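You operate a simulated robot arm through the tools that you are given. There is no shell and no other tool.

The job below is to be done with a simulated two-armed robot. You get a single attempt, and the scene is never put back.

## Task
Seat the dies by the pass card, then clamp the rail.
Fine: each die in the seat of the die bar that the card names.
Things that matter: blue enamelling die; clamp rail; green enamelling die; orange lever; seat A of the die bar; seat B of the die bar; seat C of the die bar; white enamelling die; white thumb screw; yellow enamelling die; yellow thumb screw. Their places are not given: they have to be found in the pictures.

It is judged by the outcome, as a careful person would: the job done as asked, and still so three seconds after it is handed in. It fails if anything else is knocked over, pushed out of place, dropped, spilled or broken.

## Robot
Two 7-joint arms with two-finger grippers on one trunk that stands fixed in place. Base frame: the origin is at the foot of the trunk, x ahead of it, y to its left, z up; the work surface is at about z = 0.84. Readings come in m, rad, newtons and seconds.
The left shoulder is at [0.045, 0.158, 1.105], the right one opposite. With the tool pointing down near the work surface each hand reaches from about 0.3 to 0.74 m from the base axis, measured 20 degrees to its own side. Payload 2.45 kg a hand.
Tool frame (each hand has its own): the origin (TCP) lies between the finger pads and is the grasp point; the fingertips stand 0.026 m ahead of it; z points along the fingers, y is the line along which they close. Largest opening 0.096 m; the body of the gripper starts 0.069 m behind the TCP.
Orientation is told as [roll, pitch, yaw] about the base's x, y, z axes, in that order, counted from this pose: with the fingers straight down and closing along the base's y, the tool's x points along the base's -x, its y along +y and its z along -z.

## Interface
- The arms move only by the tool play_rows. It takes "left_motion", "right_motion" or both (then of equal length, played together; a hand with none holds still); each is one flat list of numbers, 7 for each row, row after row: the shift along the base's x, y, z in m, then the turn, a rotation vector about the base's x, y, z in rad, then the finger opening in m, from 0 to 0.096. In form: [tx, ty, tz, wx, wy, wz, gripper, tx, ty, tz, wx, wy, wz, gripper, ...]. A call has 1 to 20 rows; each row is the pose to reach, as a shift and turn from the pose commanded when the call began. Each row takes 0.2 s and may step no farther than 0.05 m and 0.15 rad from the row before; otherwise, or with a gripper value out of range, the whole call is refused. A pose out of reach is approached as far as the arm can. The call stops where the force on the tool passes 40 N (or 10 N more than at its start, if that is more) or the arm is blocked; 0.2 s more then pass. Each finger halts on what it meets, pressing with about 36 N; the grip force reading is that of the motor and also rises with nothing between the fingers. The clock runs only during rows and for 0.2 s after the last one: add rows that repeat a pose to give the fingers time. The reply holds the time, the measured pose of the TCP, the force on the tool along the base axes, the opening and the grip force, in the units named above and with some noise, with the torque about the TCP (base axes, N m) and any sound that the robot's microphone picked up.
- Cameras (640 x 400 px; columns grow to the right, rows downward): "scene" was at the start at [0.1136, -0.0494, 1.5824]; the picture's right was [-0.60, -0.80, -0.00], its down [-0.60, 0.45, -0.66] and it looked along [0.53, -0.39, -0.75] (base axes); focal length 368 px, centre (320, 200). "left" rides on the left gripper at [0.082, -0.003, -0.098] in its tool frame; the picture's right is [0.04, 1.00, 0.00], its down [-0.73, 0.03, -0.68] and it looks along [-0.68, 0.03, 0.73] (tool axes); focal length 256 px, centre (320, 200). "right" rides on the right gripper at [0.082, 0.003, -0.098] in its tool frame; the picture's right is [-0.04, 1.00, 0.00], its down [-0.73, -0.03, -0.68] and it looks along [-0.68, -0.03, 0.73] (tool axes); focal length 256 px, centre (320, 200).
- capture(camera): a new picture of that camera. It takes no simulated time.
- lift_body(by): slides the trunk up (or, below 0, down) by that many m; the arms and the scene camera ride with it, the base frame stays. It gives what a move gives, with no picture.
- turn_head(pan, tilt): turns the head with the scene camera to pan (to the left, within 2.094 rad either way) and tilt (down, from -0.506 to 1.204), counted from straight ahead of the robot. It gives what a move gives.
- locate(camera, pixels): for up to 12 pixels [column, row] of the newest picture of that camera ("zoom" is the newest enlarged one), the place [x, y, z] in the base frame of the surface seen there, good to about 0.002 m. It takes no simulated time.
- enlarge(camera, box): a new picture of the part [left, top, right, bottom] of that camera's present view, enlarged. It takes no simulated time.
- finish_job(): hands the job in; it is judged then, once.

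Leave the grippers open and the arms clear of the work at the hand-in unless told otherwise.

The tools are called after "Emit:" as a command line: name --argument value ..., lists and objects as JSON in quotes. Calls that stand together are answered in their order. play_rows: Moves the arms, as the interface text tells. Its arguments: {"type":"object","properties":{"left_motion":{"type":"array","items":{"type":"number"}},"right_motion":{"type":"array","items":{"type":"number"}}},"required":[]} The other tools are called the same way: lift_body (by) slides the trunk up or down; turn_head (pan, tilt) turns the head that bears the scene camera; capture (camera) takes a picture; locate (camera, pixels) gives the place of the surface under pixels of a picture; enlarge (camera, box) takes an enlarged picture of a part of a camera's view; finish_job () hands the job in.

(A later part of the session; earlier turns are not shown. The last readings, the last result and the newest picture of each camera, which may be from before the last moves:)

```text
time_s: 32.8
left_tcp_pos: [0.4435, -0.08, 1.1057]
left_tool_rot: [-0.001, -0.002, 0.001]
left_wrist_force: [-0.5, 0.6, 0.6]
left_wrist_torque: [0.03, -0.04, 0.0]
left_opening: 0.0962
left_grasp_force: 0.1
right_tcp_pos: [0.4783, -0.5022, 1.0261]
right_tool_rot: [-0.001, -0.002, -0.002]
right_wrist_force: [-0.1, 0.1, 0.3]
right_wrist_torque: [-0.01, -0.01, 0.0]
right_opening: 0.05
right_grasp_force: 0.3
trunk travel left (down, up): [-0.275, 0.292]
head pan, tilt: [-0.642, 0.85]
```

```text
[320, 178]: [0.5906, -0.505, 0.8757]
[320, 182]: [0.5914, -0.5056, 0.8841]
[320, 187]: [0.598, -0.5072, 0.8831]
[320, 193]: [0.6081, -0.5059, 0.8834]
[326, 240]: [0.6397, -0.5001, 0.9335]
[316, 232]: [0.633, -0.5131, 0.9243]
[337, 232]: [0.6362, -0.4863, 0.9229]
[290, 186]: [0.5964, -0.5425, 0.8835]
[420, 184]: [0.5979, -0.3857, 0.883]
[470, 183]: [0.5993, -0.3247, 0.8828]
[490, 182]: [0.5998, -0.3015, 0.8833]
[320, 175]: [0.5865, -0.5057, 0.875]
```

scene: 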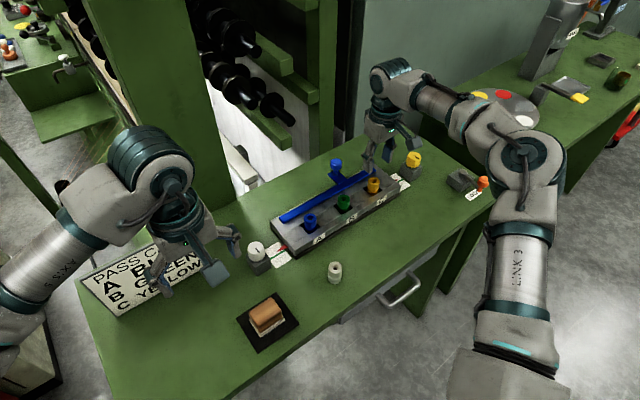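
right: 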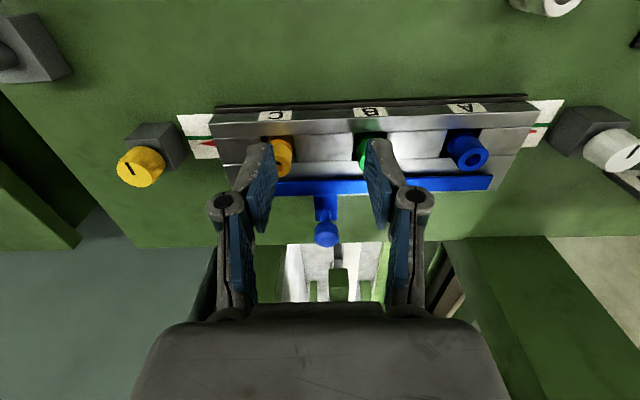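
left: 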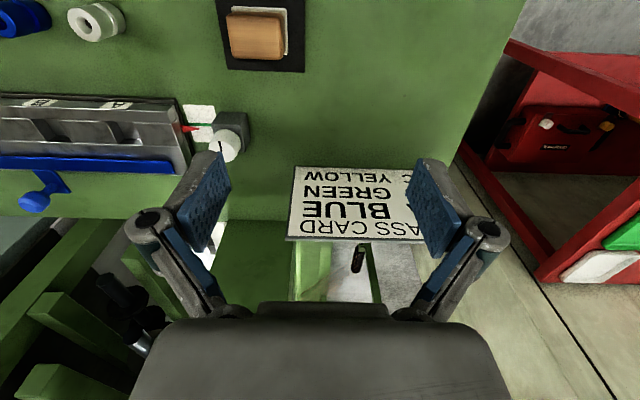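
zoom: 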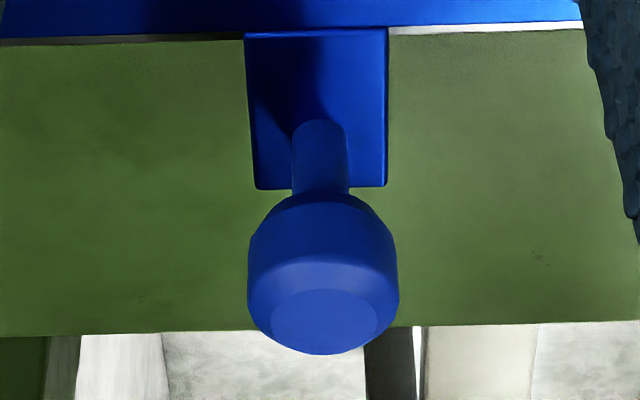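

The knob is centred near (0.640,-0.500), about 0.028 m across, from z 0.910 to 0.9325. The rail's front edge is at x≈0.592. The knob is near my reach limit, so I'll tilt the fingers forward about 0.35 rad and go to a point above it.

Emit:
play_rows --right_motion '[0.04, 0, -0.01, 0, -0.1, 0, 0.06, 0.08, 0, -0.02, 0, -0.2, 0, 0.06, 0.12, 0, -0.03, 0, -0.3, 0, 0.06, 0.162, 0, -0.04, 0, -0.35, 0, 0.06, 0.162, 0, -0.04, 0, -0.35, 0, 0.06]'

Emit:
play_rows --right_motion '[0, 0, 0, 0, 0, 0, 0.06]'

Emit:
capture --camera "right"

Emit:
capture --camera "scene"

Emit:
capture --camera "left"

```text
time_s: 34.0
left_tcp_pos: [0.4415, -0.0793, 1.1063]
left_tool_rot: [-0.001, -0.003, 0.0]
left_wrist_force: [0.2, -1.3, -0.6]
left_wrist_torque: [-0.01, -0.01, 0.01]
left_opening: 0.0963
left_grasp_force: 0.2
right_tcp_pos: [0.6393, -0.5003, 0.9872]
right_tool_rot: [0.0, -0.354, 0.0]
right_wrist_force: [-0.3, 0.4, -0.6]
right_wrist_torque: [-0.02, -0.01, -0.02]
right_opening: 0.0601
right_grasp_force: 0.0
trunk travel left (down, up): [-0.275, 0.292]
head pan, tilt: [-0.642, 0.85]
```

```text
time_s: 34.4
left_tcp_pos: [0.4437, -0.0783, 1.1061]
left_tool_rot: [-0.002, -0.001, 0.001]
left_wrist_force: [0.4, 0.7, 0.2]
left_wrist_torque: [0.01, -0.03, -0.01]
left_opening: 0.0959
left_grasp_force: 0.1
right_tcp_pos: [0.6424, -0.5007, 0.9869]
right_tool_rot: [0.0, -0.35, 0.0]
right_wrist_force: [0.0, 0.4, 0.0]
right_wrist_torque: [-0.01, -0.01, -0.02]
right_opening: 0.0598
right_grasp_force: 0.0
trunk travel left (down, up): [-0.275, 0.292]
head pan, tilt: [-0.642, 0.85]
```

```text
taken
```

right: 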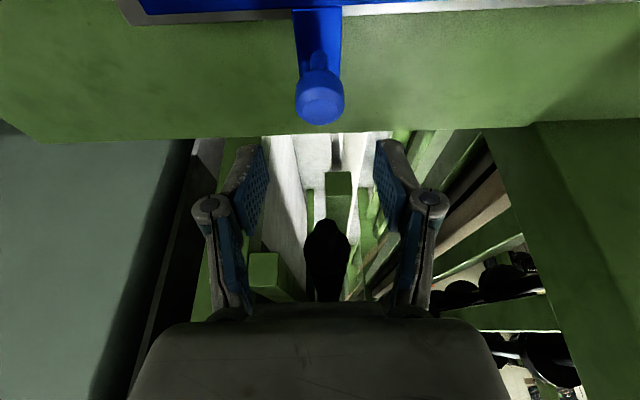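

```text
taken
```

scene: 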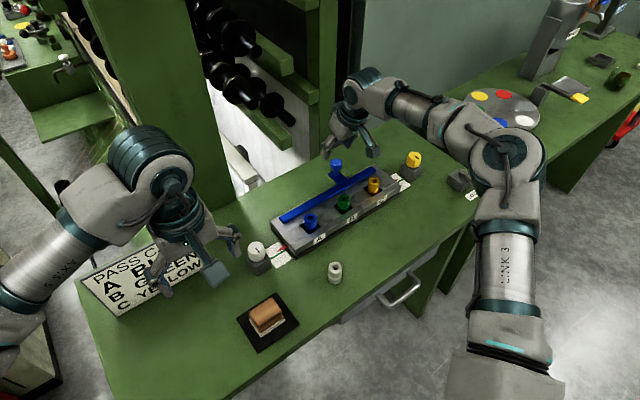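

```text
taken
```

left: 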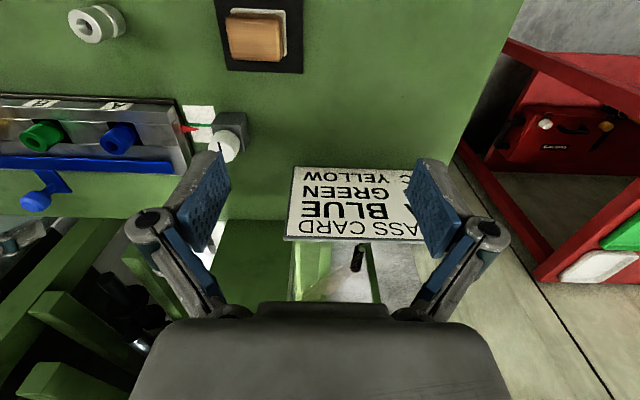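

The knob lines up with the finger gap (column 320). I'll descend straight down 0.066 m so the pads straddle it.

Emit:
play_rows --right_motion '[-0.001, 0, -0.03, 0, 0, 0, 0.06, -0.001, 0, -0.055, 0, 0, 0, 0.06, -0.001, 0, -0.066, 0, 0, 0, 0.06, -0.001, 0, -0.066, 0, 0, 0, 0.06]'

Emit:
capture --camera "right"

Emit:
enlarge --camera "scene" --box '[280, 100, 440, 200]'

```text
time_s: 35.4
left_tcp_pos: [0.4424, -0.0788, 1.1066]
left_tool_rot: [0.0, -0.003, 0.001]
left_wrist_force: [0.1, 0.1, -0.4]
left_wrist_torque: [-0.01, 0.01, 0.03]
left_opening: 0.0961
left_grasp_force: 0.1
right_tcp_pos: [0.6397, -0.5004, 0.9216]
right_tool_rot: [0.001, -0.353, 0.0]
right_wrist_force: [-0.2, -0.1, 0.3]
right_wrist_torque: [0.0, 0.0, 0.03]
right_opening: 0.0601
right_grasp_force: 0.0
trunk travel left (down, up): [-0.275, 0.292]
head pan, tilt: [-0.642, 0.85]
```

```text
taken
```

right: 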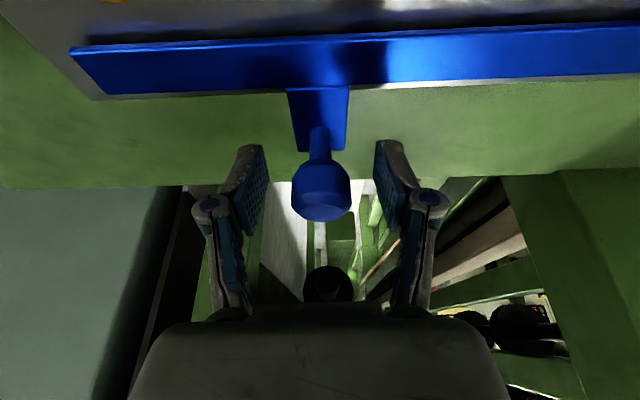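

```text
4.00 times, centred on (360, 150) of scene
```

zoom: 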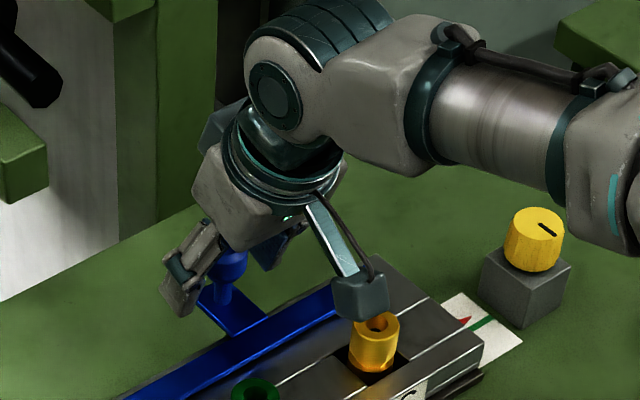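

The knob sits between the pads (column 321, between about 262 and 380). Closing on it.

Emit:
play_rows --right_motion '[0, 0, 0, 0, 0, 0, 0.045, 0, 0, 0, 0, 0, 0, 0.03, 0, 0, 0, 0, 0, 0, 0.02, 0, 0, 0, 0, 0, 0, 0.02]'

Emit:
capture --camera "right"

```text
time_s: 36.4
left_tcp_pos: [0.4422, -0.0797, 1.1056]
left_tool_rot: [-0.002, -0.001, -0.001]
left_wrist_force: [0.7, 0.3, 0.4]
left_wrist_torque: [-0.02, 0.04, -0.03]
left_opening: 0.0961
left_grasp_force: 0.0
right_tcp_pos: [0.6396, -0.4996, 0.9201]
right_tool_rot: [0.0, -0.351, 0.0]
right_wrist_force: [-0.9, 2.3, -0.6]
right_wrist_torque: [0.04, 0.03, 0.04]
right_opening: 0.0279
right_grasp_force: 44.9
trunk travel left (down, up): [-0.275, 0.292]
head pan, tilt: [-0.642, 0.85]
```

```text
taken
```

right: 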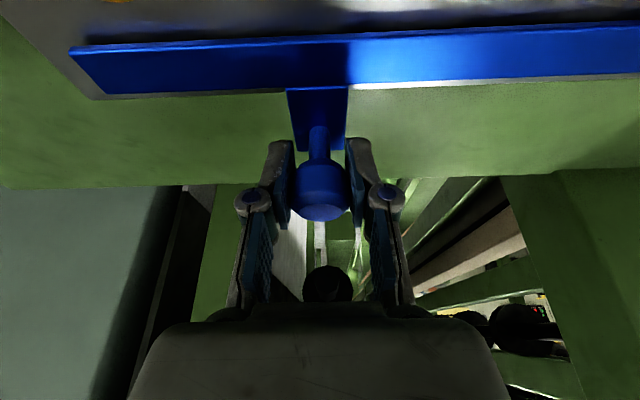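

The knob is gripped (opening 0.028). I'll pull the rail gently toward the dies (-x) by 4 mm and check the force, to find out whether it is free or locked.

Emit:
play_rows --right_motion '[-0.002, 0, 0, 0, 0, 0, 0.02, -0.004, 0, 0, 0, 0, 0, 0.02]'

Emit:
capture --camera "right"

```text
time_s: 37.0
left_tcp_pos: [0.4417, -0.0793, 1.1061]
left_tool_rot: [-0.002, -0.001, 0.0]
left_wrist_force: [-0.9, 0.6, -1.1]
left_wrist_torque: [-0.02, 0.02, 0.0]
left_opening: 0.0961
left_grasp_force: 0.0
right_tcp_pos: [0.6367, -0.5009, 0.9202]
right_tool_rot: [-0.001, -0.352, 0.0]
right_wrist_force: [0.8, 1.3, 1.1]
right_wrist_torque: [0.0, 0.24, 0.03]
right_opening: 0.0279
right_grasp_force: 45.0
trunk travel left (down, up): [-0.275, 0.292]
head pan, tilt: [-0.642, 0.85]
```

```text
taken
```

right: 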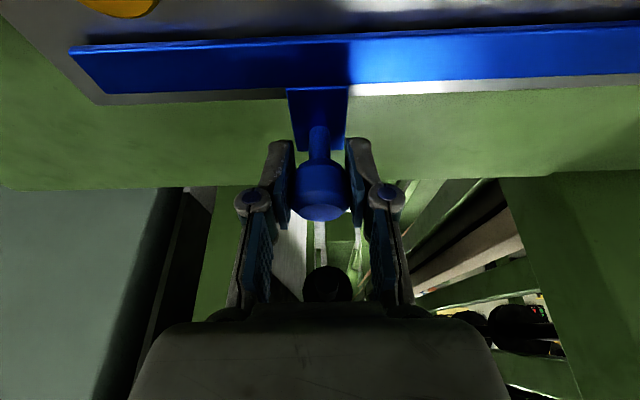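

The rail moves freely with the hand at under 1 N, sliding relative to the bar, so it isn't locked. I'll continue another 12 mm in small steps.

Emit:
play_rows --right_motion '[-0.004, 0, 0, 0, 0, 0, 0.02, -0.008, 0, 0, 0, 0, 0, 0.02, -0.012, 0, 0, 0, 0, 0, 0.02]'

Emit:
capture --camera "right"

Emit:
enlarge --camera "scene" --box '[250, 150, 430, 262]'

Emit:
capture --camera "left"

```text
time_s: 37.8
left_tcp_pos: [0.4423, -0.0793, 1.1062]
left_tool_rot: [-0.002, -0.004, -0.001]
left_wrist_force: [0.2, 0.4, 1.1]
left_wrist_torque: [0.05, -0.04, 0.0]
left_opening: 0.0958
left_grasp_force: 0.1
right_tcp_pos: [0.6234, -0.5004, 0.9201]
right_tool_rot: [-0.002, -0.352, 0.001]
right_wrist_force: [2.0, 0.9, 4.8]
right_wrist_torque: [0.0, -0.04, -0.05]
right_opening: 0.0283
right_grasp_force: 44.9
trunk travel left (down, up): [-0.275, 0.292]
head pan, tilt: [-0.642, 0.85]
```

```text
taken
```

right: 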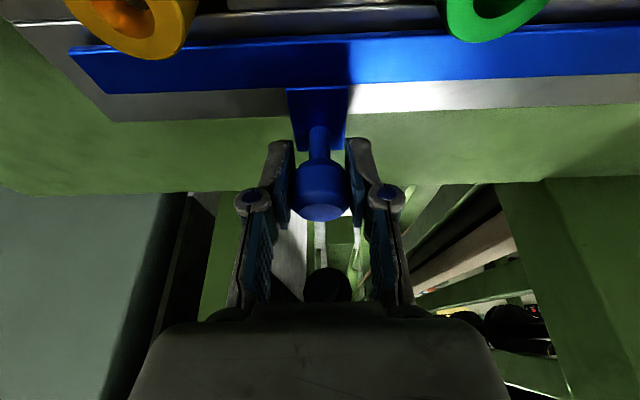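

```text
3.56 times, centred on (340, 206) of scene
```

zoom: 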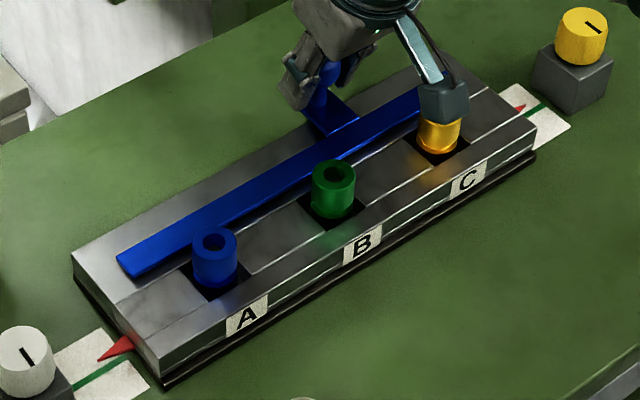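

```text
taken
```

left: 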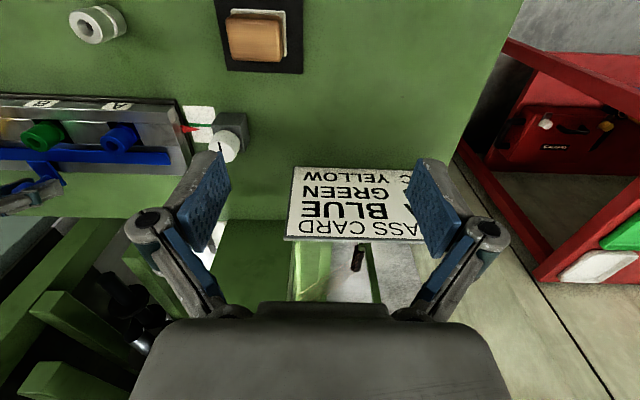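

The rail's front edge is now about 12 mm from the dies and nothing else has moved. I'll continue in 3 mm steps, watching the force as it enters the grooves.

Emit:
play_rows --right_motion '[-0.003, 0, 0, 0, 0, 0, 0.02, -0.006, 0, 0, 0, 0, 0, 0.02, -0.008, 0, 0, 0, 0, 0, 0.02]'

Emit:
play_rows --right_motion '[-0.003, 0, 0, 0, 0, 0, 0.02]'

Emit:
capture --camera "right"

Emit:
enlarge --camera "scene" --box '[250, 150, 430, 262]'

```text
time_s: 38.6
left_tcp_pos: [0.4411, -0.0781, 1.1061]
left_tool_rot: [-0.001, -0.004, 0.001]
left_wrist_force: [0.0, 0.5, -0.1]
left_wrist_torque: [-0.02, 0.0, -0.01]
left_opening: 0.0961
left_grasp_force: 0.1
right_tcp_pos: [0.6146, -0.5001, 0.9199]
right_tool_rot: [-0.002, -0.351, -0.001]
right_wrist_force: [0.7, 0.0, 6.3]
right_wrist_torque: [0.07, -0.33, -0.07]
right_opening: 0.0282
right_grasp_force: 44.7
trunk travel left (down, up): [-0.275, 0.292]
head pan, tilt: [-0.642, 0.85]
```

```text
time_s: 39.0
left_tcp_pos: [0.442, -0.0792, 1.1069]
left_tool_rot: [-0.002, -0.003, -0.001]
left_wrist_force: [0.7, -0.8, 0.5]
left_wrist_torque: [-0.01, 0.03, -0.03]
left_opening: 0.096
left_grasp_force: 0.0
right_tcp_pos: [0.6133, -0.5003, 0.9199]
right_tool_rot: [0.0, -0.353, -0.001]
right_wrist_force: [1.5, -0.4, 7.1]
right_wrist_torque: [0.01, -0.69, -0.04]
right_opening: 0.0283
right_grasp_force: 44.6
trunk travel left (down, up): [-0.275, 0.292]
head pan, tilt: [-0.642, 0.85]
```

```text
taken
```

right: 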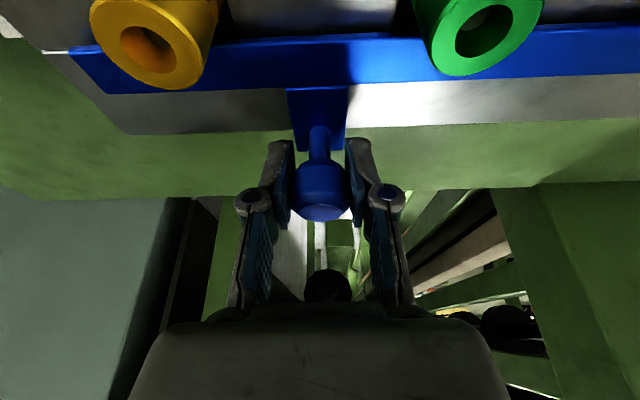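

```text
3.56 times, centred on (340, 206) of scene
```

zoom: 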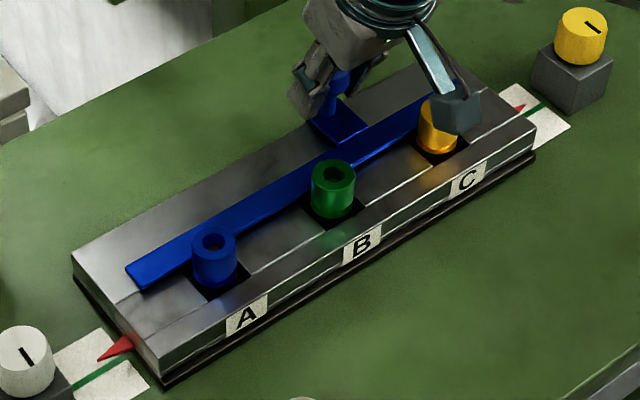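

The rail edge is now about level with the backs of the dies. There is a 7 N vertical load in my hand, so I'll relieve it with a slight rise and carry on in 1.5–2 mm steps.

Emit:
play_rows --right_motion '[0, 0, 0.0008, 0, 0, 0, 0.02, -0.0015, 0, 0.0008, 0, 0, 0, 0.02]'

Emit:
play_rows --right_motion '[-0.0015, 0, 0, 0, 0, 0, 0.02]'

Emit:
enlarge --camera "scene" --box '[280, 180, 400, 255]'

```text
time_s: 39.6
left_tcp_pos: [0.4421, -0.0791, 1.1058]
left_tool_rot: [-0.002, -0.002, 0.001]
left_wrist_force: [-0.4, -0.1, -0.3]
left_wrist_torque: [0.0, -0.04, 0.01]
left_opening: 0.0957
left_grasp_force: 0.2
right_tcp_pos: [0.6108, -0.501, 0.9206]
right_tool_rot: [0.0, -0.351, 0.001]
right_wrist_force: [1.8, -0.3, 3.6]
right_wrist_torque: [0.05, -0.73, 0.01]
right_opening: 0.0283
right_grasp_force: 45.2
trunk travel left (down, up): [-0.275, 0.292]
head pan, tilt: [-0.642, 0.85]
```

```text
time_s: 40.0
left_tcp_pos: [0.4416, -0.0786, 1.1056]
left_tool_rot: [-0.003, -0.002, 0.001]
left_wrist_force: [0.0, -0.4, 0.6]
left_wrist_torque: [0.0, 0.02, -0.01]
left_opening: 0.0958
left_grasp_force: 0.0
right_tcp_pos: [0.609, -0.4998, 0.9213]
right_tool_rot: [0.0, -0.351, 0.001]
right_wrist_force: [3.6, 1.7, 1.4]
right_wrist_torque: [0.03, -0.35, 0.05]
right_opening: 0.028
right_grasp_force: 45.3
trunk travel left (down, up): [-0.275, 0.292]
head pan, tilt: [-0.642, 0.85]
```

```text
5.33 times, centred on (340, 218) of scene
```

zoom: 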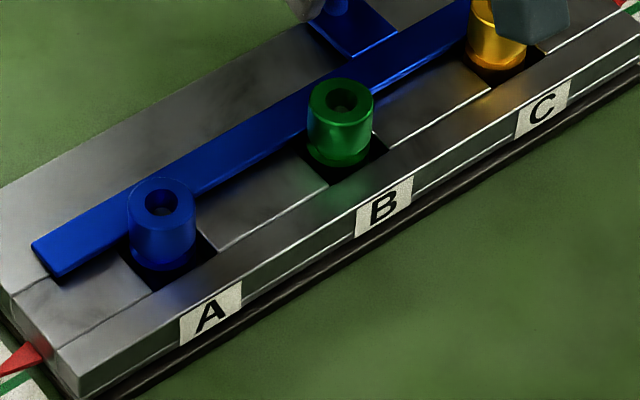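

It's entering the grooves with only about 3 N. Continuing 1.5 mm at a time until the rail bears on the dies.

Emit:
play_rows --right_motion '[-0.0015, 0, 0, 0, 0, 0, 0.02]'

Emit:
play_rows --right_motion '[-0.0015, 0, 0, 0, 0, 0, 0.02]'

Emit:
enlarge --camera "scene" --box '[280, 180, 400, 255]'

```text
time_s: 40.4
left_tcp_pos: [0.4428, -0.0797, 1.1056]
left_tool_rot: [-0.002, -0.002, 0.001]
left_wrist_force: [0.1, -0.1, 0.4]
left_wrist_torque: [-0.03, 0.0, 0.01]
left_opening: 0.0957
left_grasp_force: 0.0
right_tcp_pos: [0.609, -0.5009, 0.9205]
right_tool_rot: [0.0, -0.349, -0.001]
right_wrist_force: [7.6, 0.9, 2.5]
right_wrist_torque: [0.03, 0.53, -0.02]
right_opening: 0.0282
right_grasp_force: 45.2
trunk travel left (down, up): [-0.275, 0.292]
head pan, tilt: [-0.642, 0.85]
```

```text
time_s: 40.8
left_tcp_pos: [0.4434, -0.0787, 1.105]
left_tool_rot: [-0.001, -0.001, -0.001]
left_wrist_force: [0.7, 1.2, -0.6]
left_wrist_torque: [-0.01, 0.02, 0.0]
left_opening: 0.096
left_grasp_force: 0.0
right_tcp_pos: [0.6071, -0.5008, 0.9203]
right_tool_rot: [0.0, -0.353, -0.003]
right_wrist_force: [14.5, -1.2, 3.6]
right_wrist_torque: [-0.03, 0.75, -0.09]
right_opening: 0.028
right_grasp_force: 45.3
trunk travel left (down, up): [-0.275, 0.292]
head pan, tilt: [-0.642, 0.85]
```

```text
5.33 times, centred on (340, 218) of scene
```

zoom: 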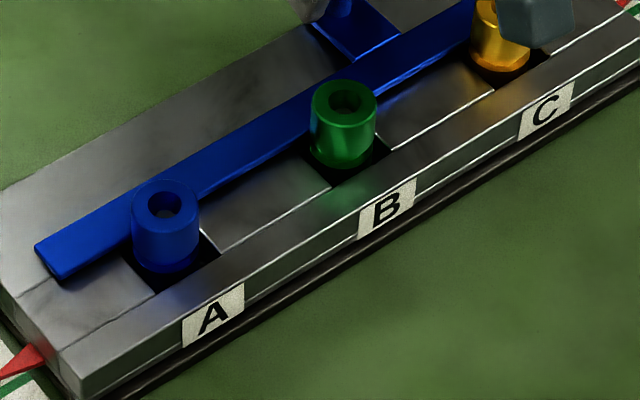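

The force rose to 14.5 N, and compared with the previous image the whole bar has shifted slightly toward -x: label A and the pointer moved a few zoomed pixels. The rail has reached the dies and is starting to drag the bar, so I'll stop pulling and check the pointers.

Emit:
enlarge --camera "scene" --box '[260, 230, 308, 260]'

Emit:
locate --camera "zoom" --pixels '[[240, 283], [260, 275], [290, 260], [160, 370], [200, 345], [240, 325], [280, 300]]'

Emit:
enlarge --camera "scene" --box '[380, 160, 428, 190]'

Emit:
capture --camera "right"

Emit:
enlarge --camera "left" --box '[0, 80, 250, 230]'

```text
13.33 times, centred on (284, 245) of scene
```

zoom: 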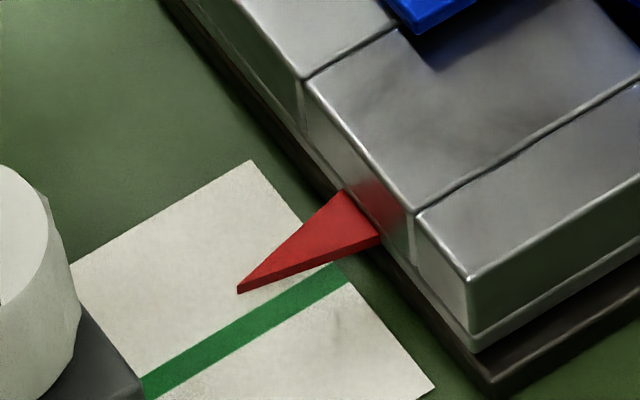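

```text
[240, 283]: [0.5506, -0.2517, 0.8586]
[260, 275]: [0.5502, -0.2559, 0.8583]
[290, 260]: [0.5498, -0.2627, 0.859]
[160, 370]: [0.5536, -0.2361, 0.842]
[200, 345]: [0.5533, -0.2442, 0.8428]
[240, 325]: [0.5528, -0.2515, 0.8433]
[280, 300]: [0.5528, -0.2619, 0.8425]
```

```text
13.33 times, centred on (404, 175) of scene
```

zoom: 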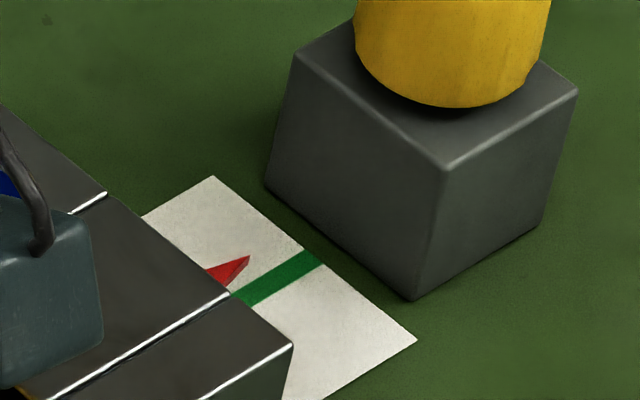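

```text
taken
```

right: 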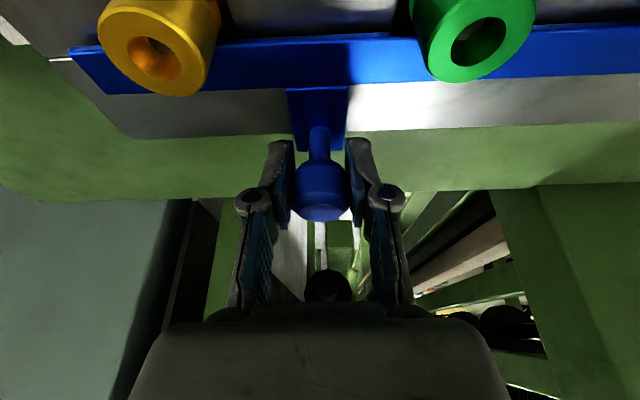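

```text
2.56 times, centred on (125, 155) of left
```

zoom: 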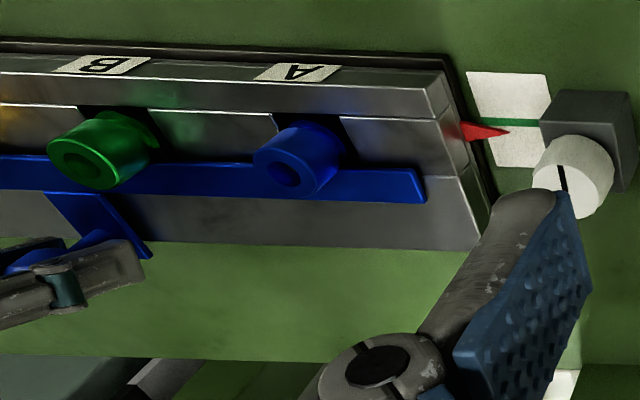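

Comparing landmarks, the card and screw shifted in the scene image too. So the camera swayed under load and the bar stayed put; the pointers' relation to the lines hasn't changed. The rail now bears on the dies in their grooves. I'll unload about 2 mm of arm wind-up, open, back away and inspect.

Emit:
play_rows --right_motion '[0.001, 0, 0, 0, 0, 0, 0.02, 0.0018, 0, 0, 0, 0, 0, 0.02]'

Emit:
capture --camera "right"

```text
time_s: 41.4
left_tcp_pos: [0.4433, -0.0783, 1.1052]
left_tool_rot: [-0.002, -0.002, -0.001]
left_wrist_force: [-0.2, -0.3, 0.6]
left_wrist_torque: [0.0, -0.01, -0.03]
left_opening: 0.0959
left_grasp_force: 0.1
right_tcp_pos: [0.6096, -0.5006, 0.9208]
right_tool_rot: [0.001, -0.35, 0.001]
right_wrist_force: [7.1, 0.9, -0.4]
right_wrist_torque: [0.07, -1.23, 0.03]
right_opening: 0.0281
right_grasp_force: 45.5
trunk travel left (down, up): [-0.275, 0.292]
head pan, tilt: [-0.642, 0.85]
```

```text
taken
```

right: 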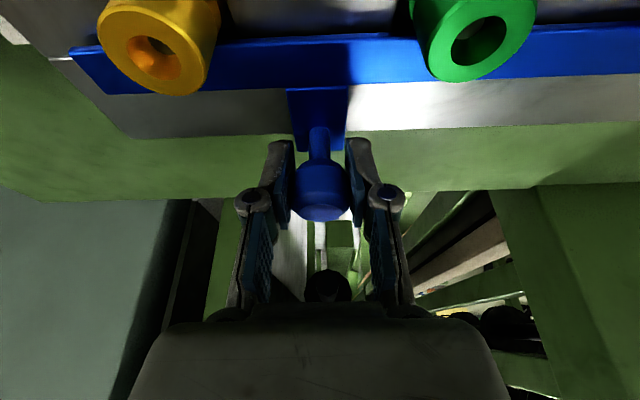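

Some tension is still there, 7 N. I'll open the fingers and let the rail rest, then look.

Emit:
play_rows --right_motion '[0.0008, 0, 0, 0, 0, 0, 0.024, 0.0008, 0, 0, 0, 0, 0, 0.035, 0.0008, 0, 0, 0, 0, 0, 0.055, 0.0008, 0, 0, 0, 0, 0, 0.06, 0.0008, 0, 0, 0, 0, 0, 0.06]'

Emit:
capture --camera "right"

Emit:
enlarge --camera "scene" --box '[280, 180, 400, 255]'

```text
time_s: 42.6
left_tcp_pos: [0.4422, -0.0787, 1.1051]
left_tool_rot: [-0.001, -0.004, 0.0]
left_wrist_force: [0.1, -1.2, 0.4]
left_wrist_torque: [0.01, -0.05, -0.01]
left_opening: 0.096
left_grasp_force: 0.2
right_tcp_pos: [0.6094, -0.5013, 0.9219]
right_tool_rot: [-0.002, -0.351, -0.002]
right_wrist_force: [-0.4, -0.1, 0.1]
right_wrist_torque: [-0.01, 0.02, -0.02]
right_opening: 0.0598
right_grasp_force: 0.1
trunk travel left (down, up): [-0.275, 0.292]
head pan, tilt: [-0.642, 0.85]
```

```text
taken
```

right: 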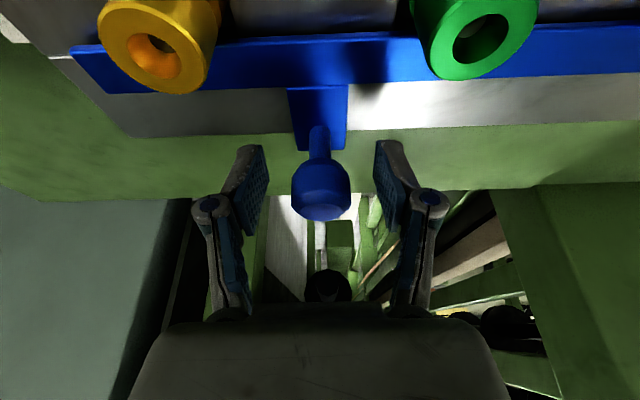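

```text
5.33 times, centred on (340, 218) of scene
```

zoom: 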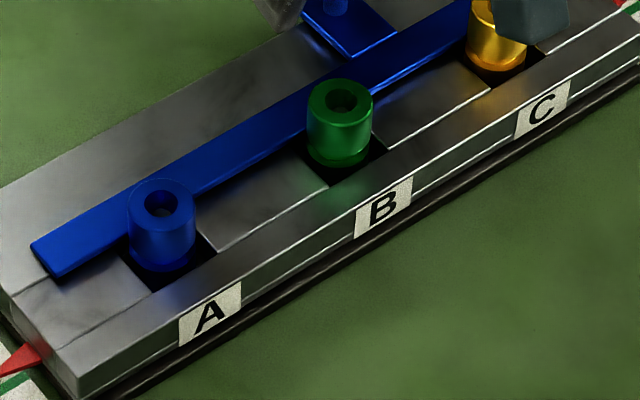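

After release everything returned to its earlier place in the image, so it was sway, and the rail stayed forward. I'll raise the hand straight up, then back off to a clear viewing position.

Emit:
play_rows --right_motion '[0, 0, 0.03, 0, 0, 0, 0.06, 0, 0, 0.07, 0, 0, 0, 0.06, -0.03, 0, 0.1, 0, 0.1, 0, 0.06, -0.07, 0, 0.12, 0, 0.2, 0, 0.06, -0.11, 0, 0.12, 0, 0.3, 0, 0.06, -0.14, 0, 0.12, 0, 0.35, 0, 0.06, -0.14, 0, 0.12, 0, 0.35, 0, 0.096, -0.14, 0, 0.12, 0, 0.35, 0, 0.096]'

Emit:
capture --camera "right"

Emit:
capture --camera "scene"

```text
time_s: 44.4
left_tcp_pos: [0.4428, -0.0783, 1.1062]
left_tool_rot: [-0.002, -0.002, 0.0]
left_wrist_force: [-0.5, 0.1, -0.3]
left_wrist_torque: [0.01, 0.03, -0.03]
left_opening: 0.0961
left_grasp_force: 0.2
right_tcp_pos: [0.4698, -0.4995, 1.0411]
right_tool_rot: [-0.001, -0.004, 0.001]
right_wrist_force: [-0.3, -0.5, -0.5]
right_wrist_torque: [0.0, -0.02, -0.02]
right_opening: 0.0961
right_grasp_force: 0.0
trunk travel left (down, up): [-0.275, 0.292]
head pan, tilt: [-0.642, 0.85]
```

```text
taken
```

right: 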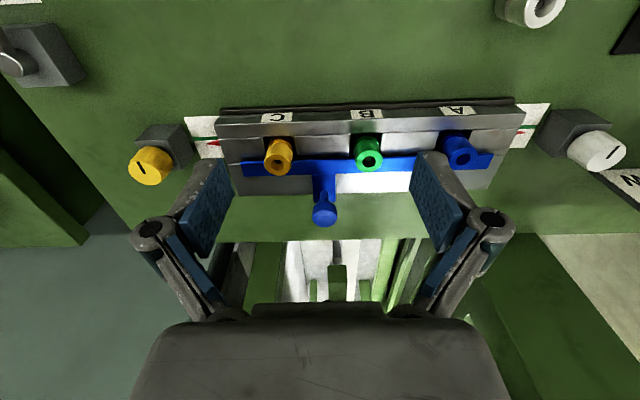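

```text
taken
```

scene: 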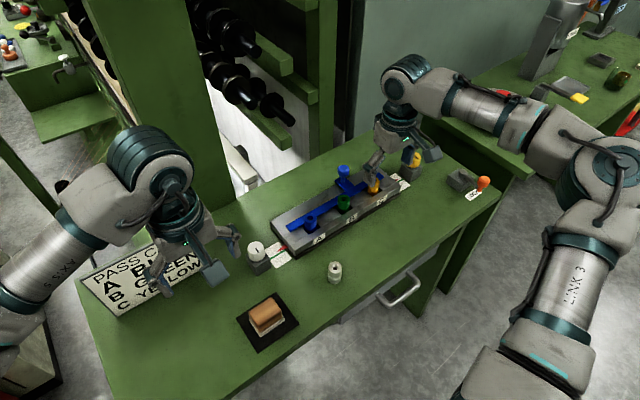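

Emit:
enlarge --camera "right" --box '[250, 120, 410, 220]'

Emit:
enlarge --camera "right" --box '[420, 90, 548, 190]'

Emit:
locate --camera "right" --pixels '[[320, 159], [320, 163], [320, 170], [250, 165], [250, 170], [278, 143], [368, 140], [462, 137], [325, 212], [405, 160], [214, 143], [519, 129]]'

Emit:
enlarge --camera "scene" --box '[270, 170, 410, 257]'

```text
4.00 times, centred on (330, 170) of right
```

zoom: 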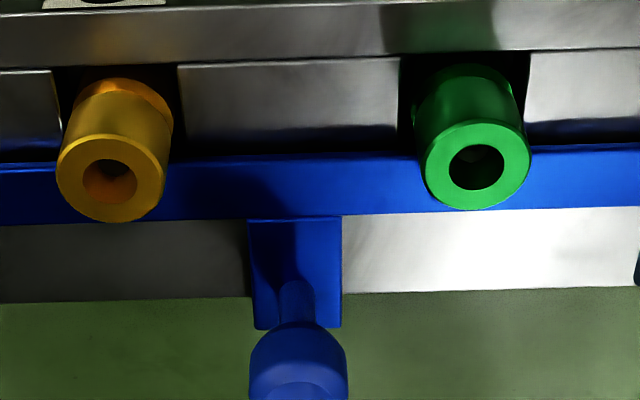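

```text
4.00 times, centred on (484, 140) of right
```

zoom: 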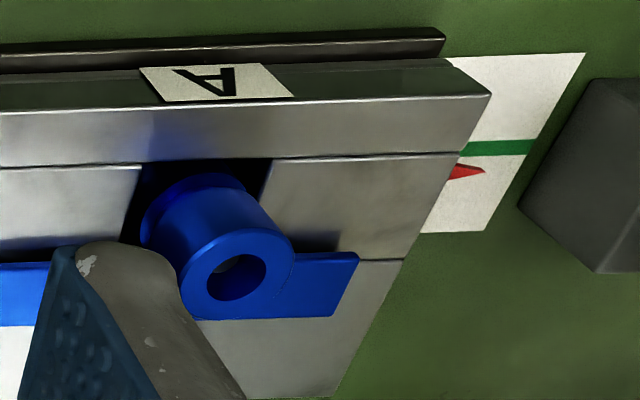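

```text
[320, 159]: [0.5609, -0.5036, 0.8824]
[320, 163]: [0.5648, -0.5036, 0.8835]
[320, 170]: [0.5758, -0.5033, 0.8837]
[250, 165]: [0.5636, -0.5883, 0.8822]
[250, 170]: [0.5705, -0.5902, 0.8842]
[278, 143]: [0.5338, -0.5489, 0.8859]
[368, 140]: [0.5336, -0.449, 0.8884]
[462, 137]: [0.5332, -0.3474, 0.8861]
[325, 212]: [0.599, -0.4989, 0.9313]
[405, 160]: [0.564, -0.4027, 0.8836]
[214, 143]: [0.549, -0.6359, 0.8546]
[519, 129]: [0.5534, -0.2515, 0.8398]
```

```text
4.57 times, centred on (340, 214) of scene
```

zoom: 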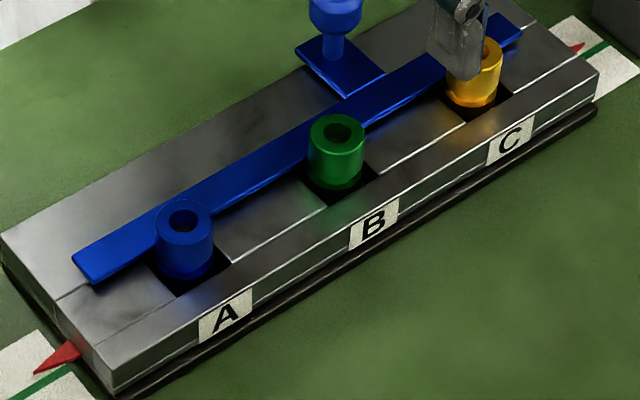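

The rail's front edge is at x≈0.5605, inside the grooves of all three dies, and the dies' front faces are at 0.534. Now I need to know what the orange lever is for and whether it is truly at LOCK, so I'll measure its rod and knob from this view.

Emit:
enlarge --camera "scene" --box '[440, 162, 504, 202]'

Emit:
locate --camera "zoom" --pixels '[[190, 100], [230, 150], [260, 185], [290, 215], [310, 240], [420, 170], [380, 200], [460, 220], [420, 250], [370, 290], [300, 320], [340, 300]]'

Emit:
locate --camera "zoom" --pixels '[[150, 120], [100, 200], [60, 130], [180, 60], [300, 140], [200, 250], [440, 140], [400, 150], [480, 190], [400, 330], [285, 330], [330, 350]]'

```text
10.00 times, centred on (472, 182) of scene
```

zoom: 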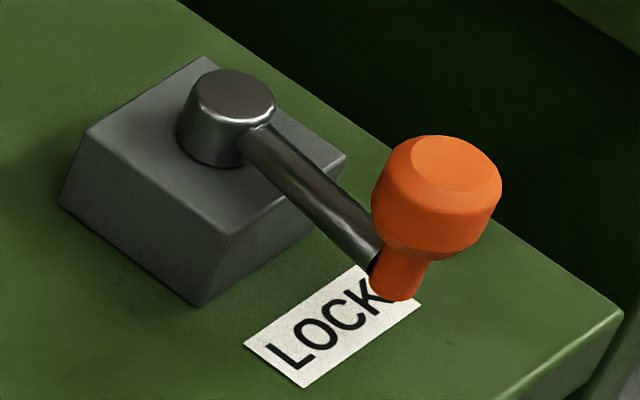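

```text
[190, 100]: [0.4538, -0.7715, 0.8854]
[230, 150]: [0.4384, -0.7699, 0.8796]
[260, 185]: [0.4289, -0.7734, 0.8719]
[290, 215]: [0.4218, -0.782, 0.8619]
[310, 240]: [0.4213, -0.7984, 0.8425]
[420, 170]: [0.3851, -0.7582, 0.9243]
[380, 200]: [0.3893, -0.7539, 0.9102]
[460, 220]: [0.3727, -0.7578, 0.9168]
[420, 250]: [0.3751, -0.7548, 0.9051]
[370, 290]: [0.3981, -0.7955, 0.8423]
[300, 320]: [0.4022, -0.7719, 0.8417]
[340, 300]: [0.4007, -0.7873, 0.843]
```

```text
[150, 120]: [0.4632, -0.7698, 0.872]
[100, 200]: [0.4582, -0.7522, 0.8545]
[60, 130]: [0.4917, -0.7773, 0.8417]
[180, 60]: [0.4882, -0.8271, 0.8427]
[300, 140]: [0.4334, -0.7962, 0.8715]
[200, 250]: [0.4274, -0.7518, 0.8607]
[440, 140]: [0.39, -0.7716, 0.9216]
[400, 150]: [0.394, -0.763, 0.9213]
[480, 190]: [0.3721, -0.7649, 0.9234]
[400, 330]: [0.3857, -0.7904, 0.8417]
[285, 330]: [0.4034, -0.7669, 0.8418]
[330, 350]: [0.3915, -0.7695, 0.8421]
```

Emit:
locate --camera "zoom" --pixels '[[235, 92], [210, 90], [260, 95], [270, 150], [295, 175], [320, 198], [345, 222], [365, 245], [395, 290], [400, 270], [435, 165], [360, 262]]'

Emit:
locate --camera "zoom" --pixels '[[88, 135], [205, 62], [340, 155], [222, 235], [252, 345], [302, 380], [412, 308], [355, 270], [150, 150], [270, 200], [460, 190], [395, 175]]'

```text
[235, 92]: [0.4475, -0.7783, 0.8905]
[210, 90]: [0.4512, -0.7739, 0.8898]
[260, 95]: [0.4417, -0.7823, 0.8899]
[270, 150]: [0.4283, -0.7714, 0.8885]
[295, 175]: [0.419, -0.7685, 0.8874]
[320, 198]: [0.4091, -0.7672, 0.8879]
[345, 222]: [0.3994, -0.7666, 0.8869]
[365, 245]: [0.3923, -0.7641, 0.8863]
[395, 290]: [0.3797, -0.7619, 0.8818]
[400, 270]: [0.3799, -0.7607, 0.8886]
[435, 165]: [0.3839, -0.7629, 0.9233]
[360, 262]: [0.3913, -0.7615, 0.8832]
```

```text
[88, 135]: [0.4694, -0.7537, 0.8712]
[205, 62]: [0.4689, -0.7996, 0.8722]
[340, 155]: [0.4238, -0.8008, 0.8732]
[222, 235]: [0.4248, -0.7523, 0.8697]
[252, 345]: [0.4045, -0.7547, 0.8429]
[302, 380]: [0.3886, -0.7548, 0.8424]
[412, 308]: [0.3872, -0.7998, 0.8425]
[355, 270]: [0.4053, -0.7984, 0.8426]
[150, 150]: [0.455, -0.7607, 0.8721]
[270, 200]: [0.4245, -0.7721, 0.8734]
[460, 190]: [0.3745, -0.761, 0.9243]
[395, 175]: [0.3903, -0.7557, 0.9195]
```

The lever's rod runs about 11° off the straight line from its hub (0.447,-0.777) to the label centre (0.396,-0.777), so it may not be fully home. Before deciding anything I'll get an overhead look with the right wrist camera, holding the hand high and clear.

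Emit:
play_rows --right_motion '[-0.032, -0.037, 0.005, 0, 0, 0, 0.096, -0.064, -0.074, 0.01, 0, 0, 0, 0.096, -0.096, -0.111, 0.02, 0, 0, 0, 0.096, -0.128, -0.148, 0.03, 0, 0, 0, 0.096, -0.16, -0.185, 0.03, 0, 0, 0, 0.096, -0.19, -0.22, 0.03, 0, 0, 0, 0.096, -0.19, -0.22, 0.03, 0, 0, 0, 0.096]'

Emit:
capture --camera "right"

Emit:
capture --camera "scene"

```text
time_s: 46.0
left_tcp_pos: [0.4439, -0.0805, 1.1056]
left_tool_rot: [0.0, 0.0, -0.001]
left_wrist_force: [0.3, -1.3, -0.8]
left_wrist_torque: [0.06, 0.0, 0.03]
left_opening: 0.0961
left_grasp_force: 0.1
right_tcp_pos: [0.2811, -0.7204, 1.0693]
right_tool_rot: [-0.001, 0.0, 0.001]
right_wrist_force: [-0.3, 0.0, -0.1]
right_wrist_torque: [-0.04, 0.02, 0.0]
right_opening: 0.096
right_grasp_force: 0.0
trunk travel left (down, up): [-0.275, 0.292]
head pan, tilt: [-0.642, 0.85]
```

```text
taken
```

right: 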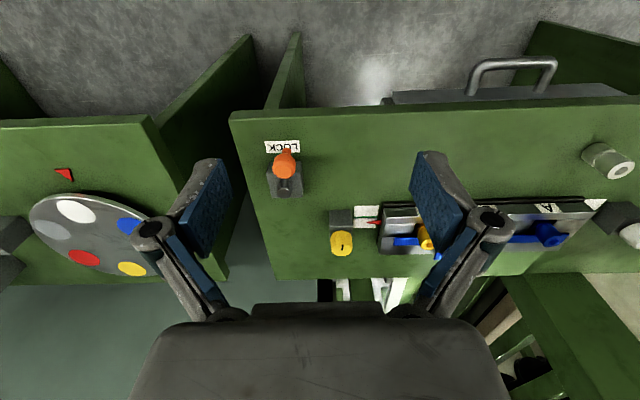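

```text
taken
```

scene: 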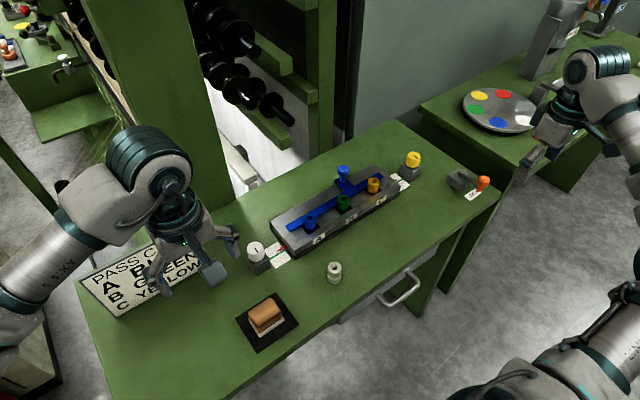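

Emit:
enlarge --camera "right" --box '[245, 125, 325, 210]'

Emit:
locate --camera "zoom" --pixels '[[330, 310], [310, 290], [350, 290], [320, 200], [320, 150], [270, 180], [370, 180], [240, 80], [400, 80], [220, 120], [330, 265], [330, 245]]'

Emit:
enlarge --camera "scene" --box '[250, 150, 450, 275]'

```text
4.71 times, centred on (285, 168) of right
```

zoom: 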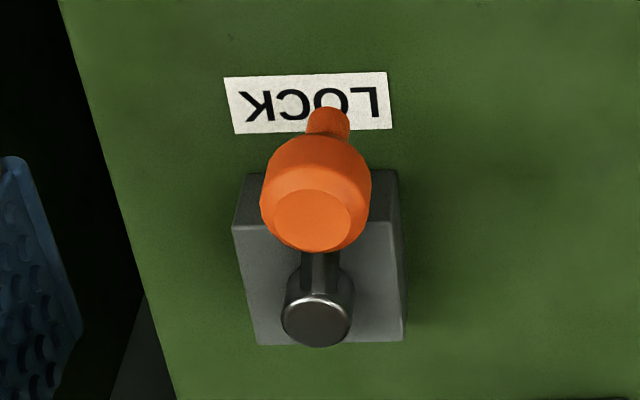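

```text
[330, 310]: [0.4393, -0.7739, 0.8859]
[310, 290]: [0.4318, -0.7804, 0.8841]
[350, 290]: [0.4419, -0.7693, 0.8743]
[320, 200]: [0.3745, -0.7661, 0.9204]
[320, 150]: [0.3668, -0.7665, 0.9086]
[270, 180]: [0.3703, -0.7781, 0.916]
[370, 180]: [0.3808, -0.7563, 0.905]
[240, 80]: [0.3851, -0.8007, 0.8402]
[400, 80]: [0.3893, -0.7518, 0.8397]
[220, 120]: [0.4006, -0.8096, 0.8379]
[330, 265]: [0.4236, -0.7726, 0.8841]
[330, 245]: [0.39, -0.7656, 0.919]
```

```text
3.20 times, centred on (350, 212) of scene
```

zoom: 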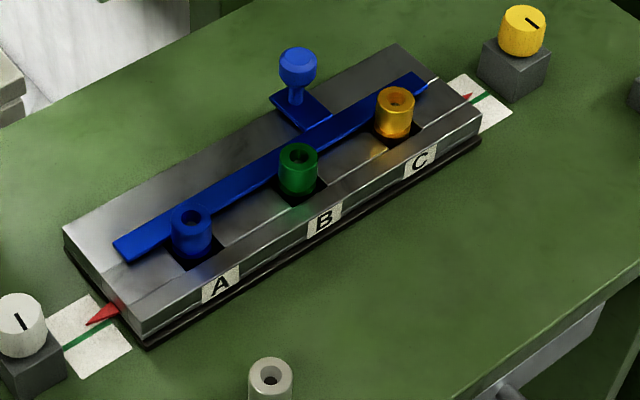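

The bar, dies and rail look right. The lever's knob stands over the LOCK label, about 10 mm from its centre. I'll check the bar pointers precisely by returning the hand close to its starting pose and comparing with the first picture.

Emit:
play_rows --right_motion '[0.026, 0.045, 0.01, 0, 0, 0, 0.096, 0.052, 0.088, 0.02, 0, 0, 0, 0.096, 0.078, 0.13, 0.03, 0, 0, 0, 0.096, 0.104, 0.172, 0.04, 0, 0, 0, 0.096, 0.13, 0.215, 0.05, 0, 0, 0, 0.096, 0.152, 0.265, 0.05, 0, 0, 0, 0.096, 0.152, 0.265, 0.05, 0, 0, 0, 0.096]'

Emit:
capture --camera "right"

Emit:
enlarge --camera "right" --box '[435, 100, 515, 150]'

Emit:
locate --camera "zoom" --pixels '[[100, 217], [140, 215], [180, 214], [220, 212], [140, 254], [120, 250], [90, 255]]'

Emit:
enlarge --camera "right" --box '[140, 110, 220, 160]'

Emit:
locate --camera "zoom" --pixels '[[420, 213], [450, 212], [480, 212], [520, 210], [500, 247], [520, 247], [550, 247], [570, 245]]'

```text
refused: row 1 steps farther than a row can; nothing moved
```

```text
taken
```

right: 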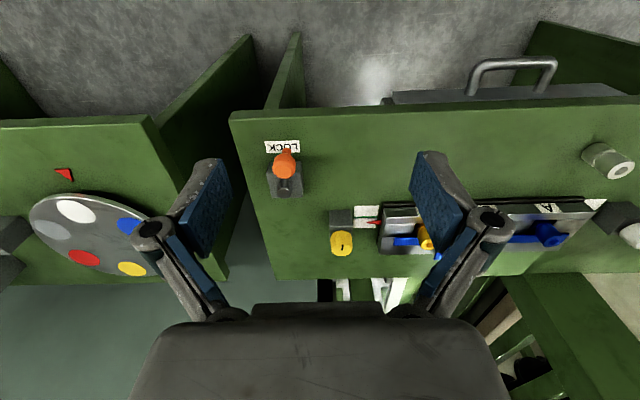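

```text
8.00 times, centred on (475, 125) of right
```

zoom: 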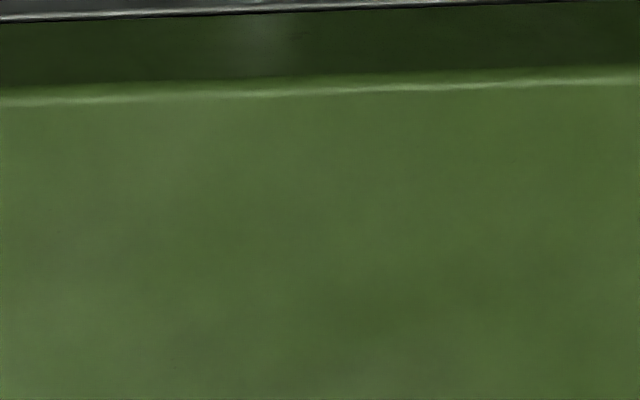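

```text
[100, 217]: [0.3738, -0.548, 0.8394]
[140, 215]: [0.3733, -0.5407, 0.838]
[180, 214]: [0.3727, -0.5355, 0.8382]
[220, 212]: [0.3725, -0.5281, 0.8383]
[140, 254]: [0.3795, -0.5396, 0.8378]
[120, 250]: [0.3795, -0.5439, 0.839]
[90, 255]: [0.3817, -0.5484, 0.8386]
```

```text
8.00 times, centred on (180, 135) of right
```

zoom: 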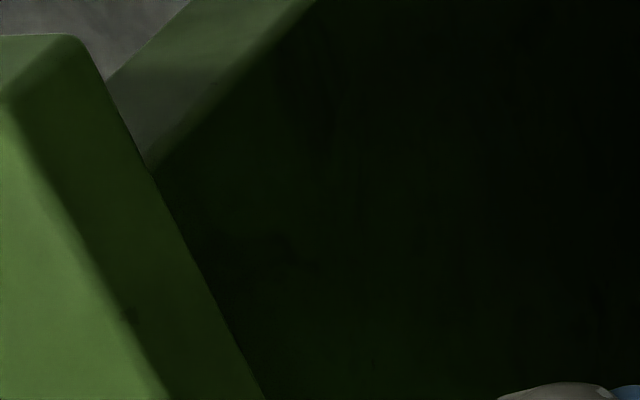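

```text
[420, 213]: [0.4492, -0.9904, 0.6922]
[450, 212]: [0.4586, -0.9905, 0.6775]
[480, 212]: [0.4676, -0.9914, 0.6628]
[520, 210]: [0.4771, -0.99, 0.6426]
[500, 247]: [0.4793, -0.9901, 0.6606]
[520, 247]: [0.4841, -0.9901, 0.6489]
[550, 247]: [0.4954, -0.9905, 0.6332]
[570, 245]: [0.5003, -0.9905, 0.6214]
```

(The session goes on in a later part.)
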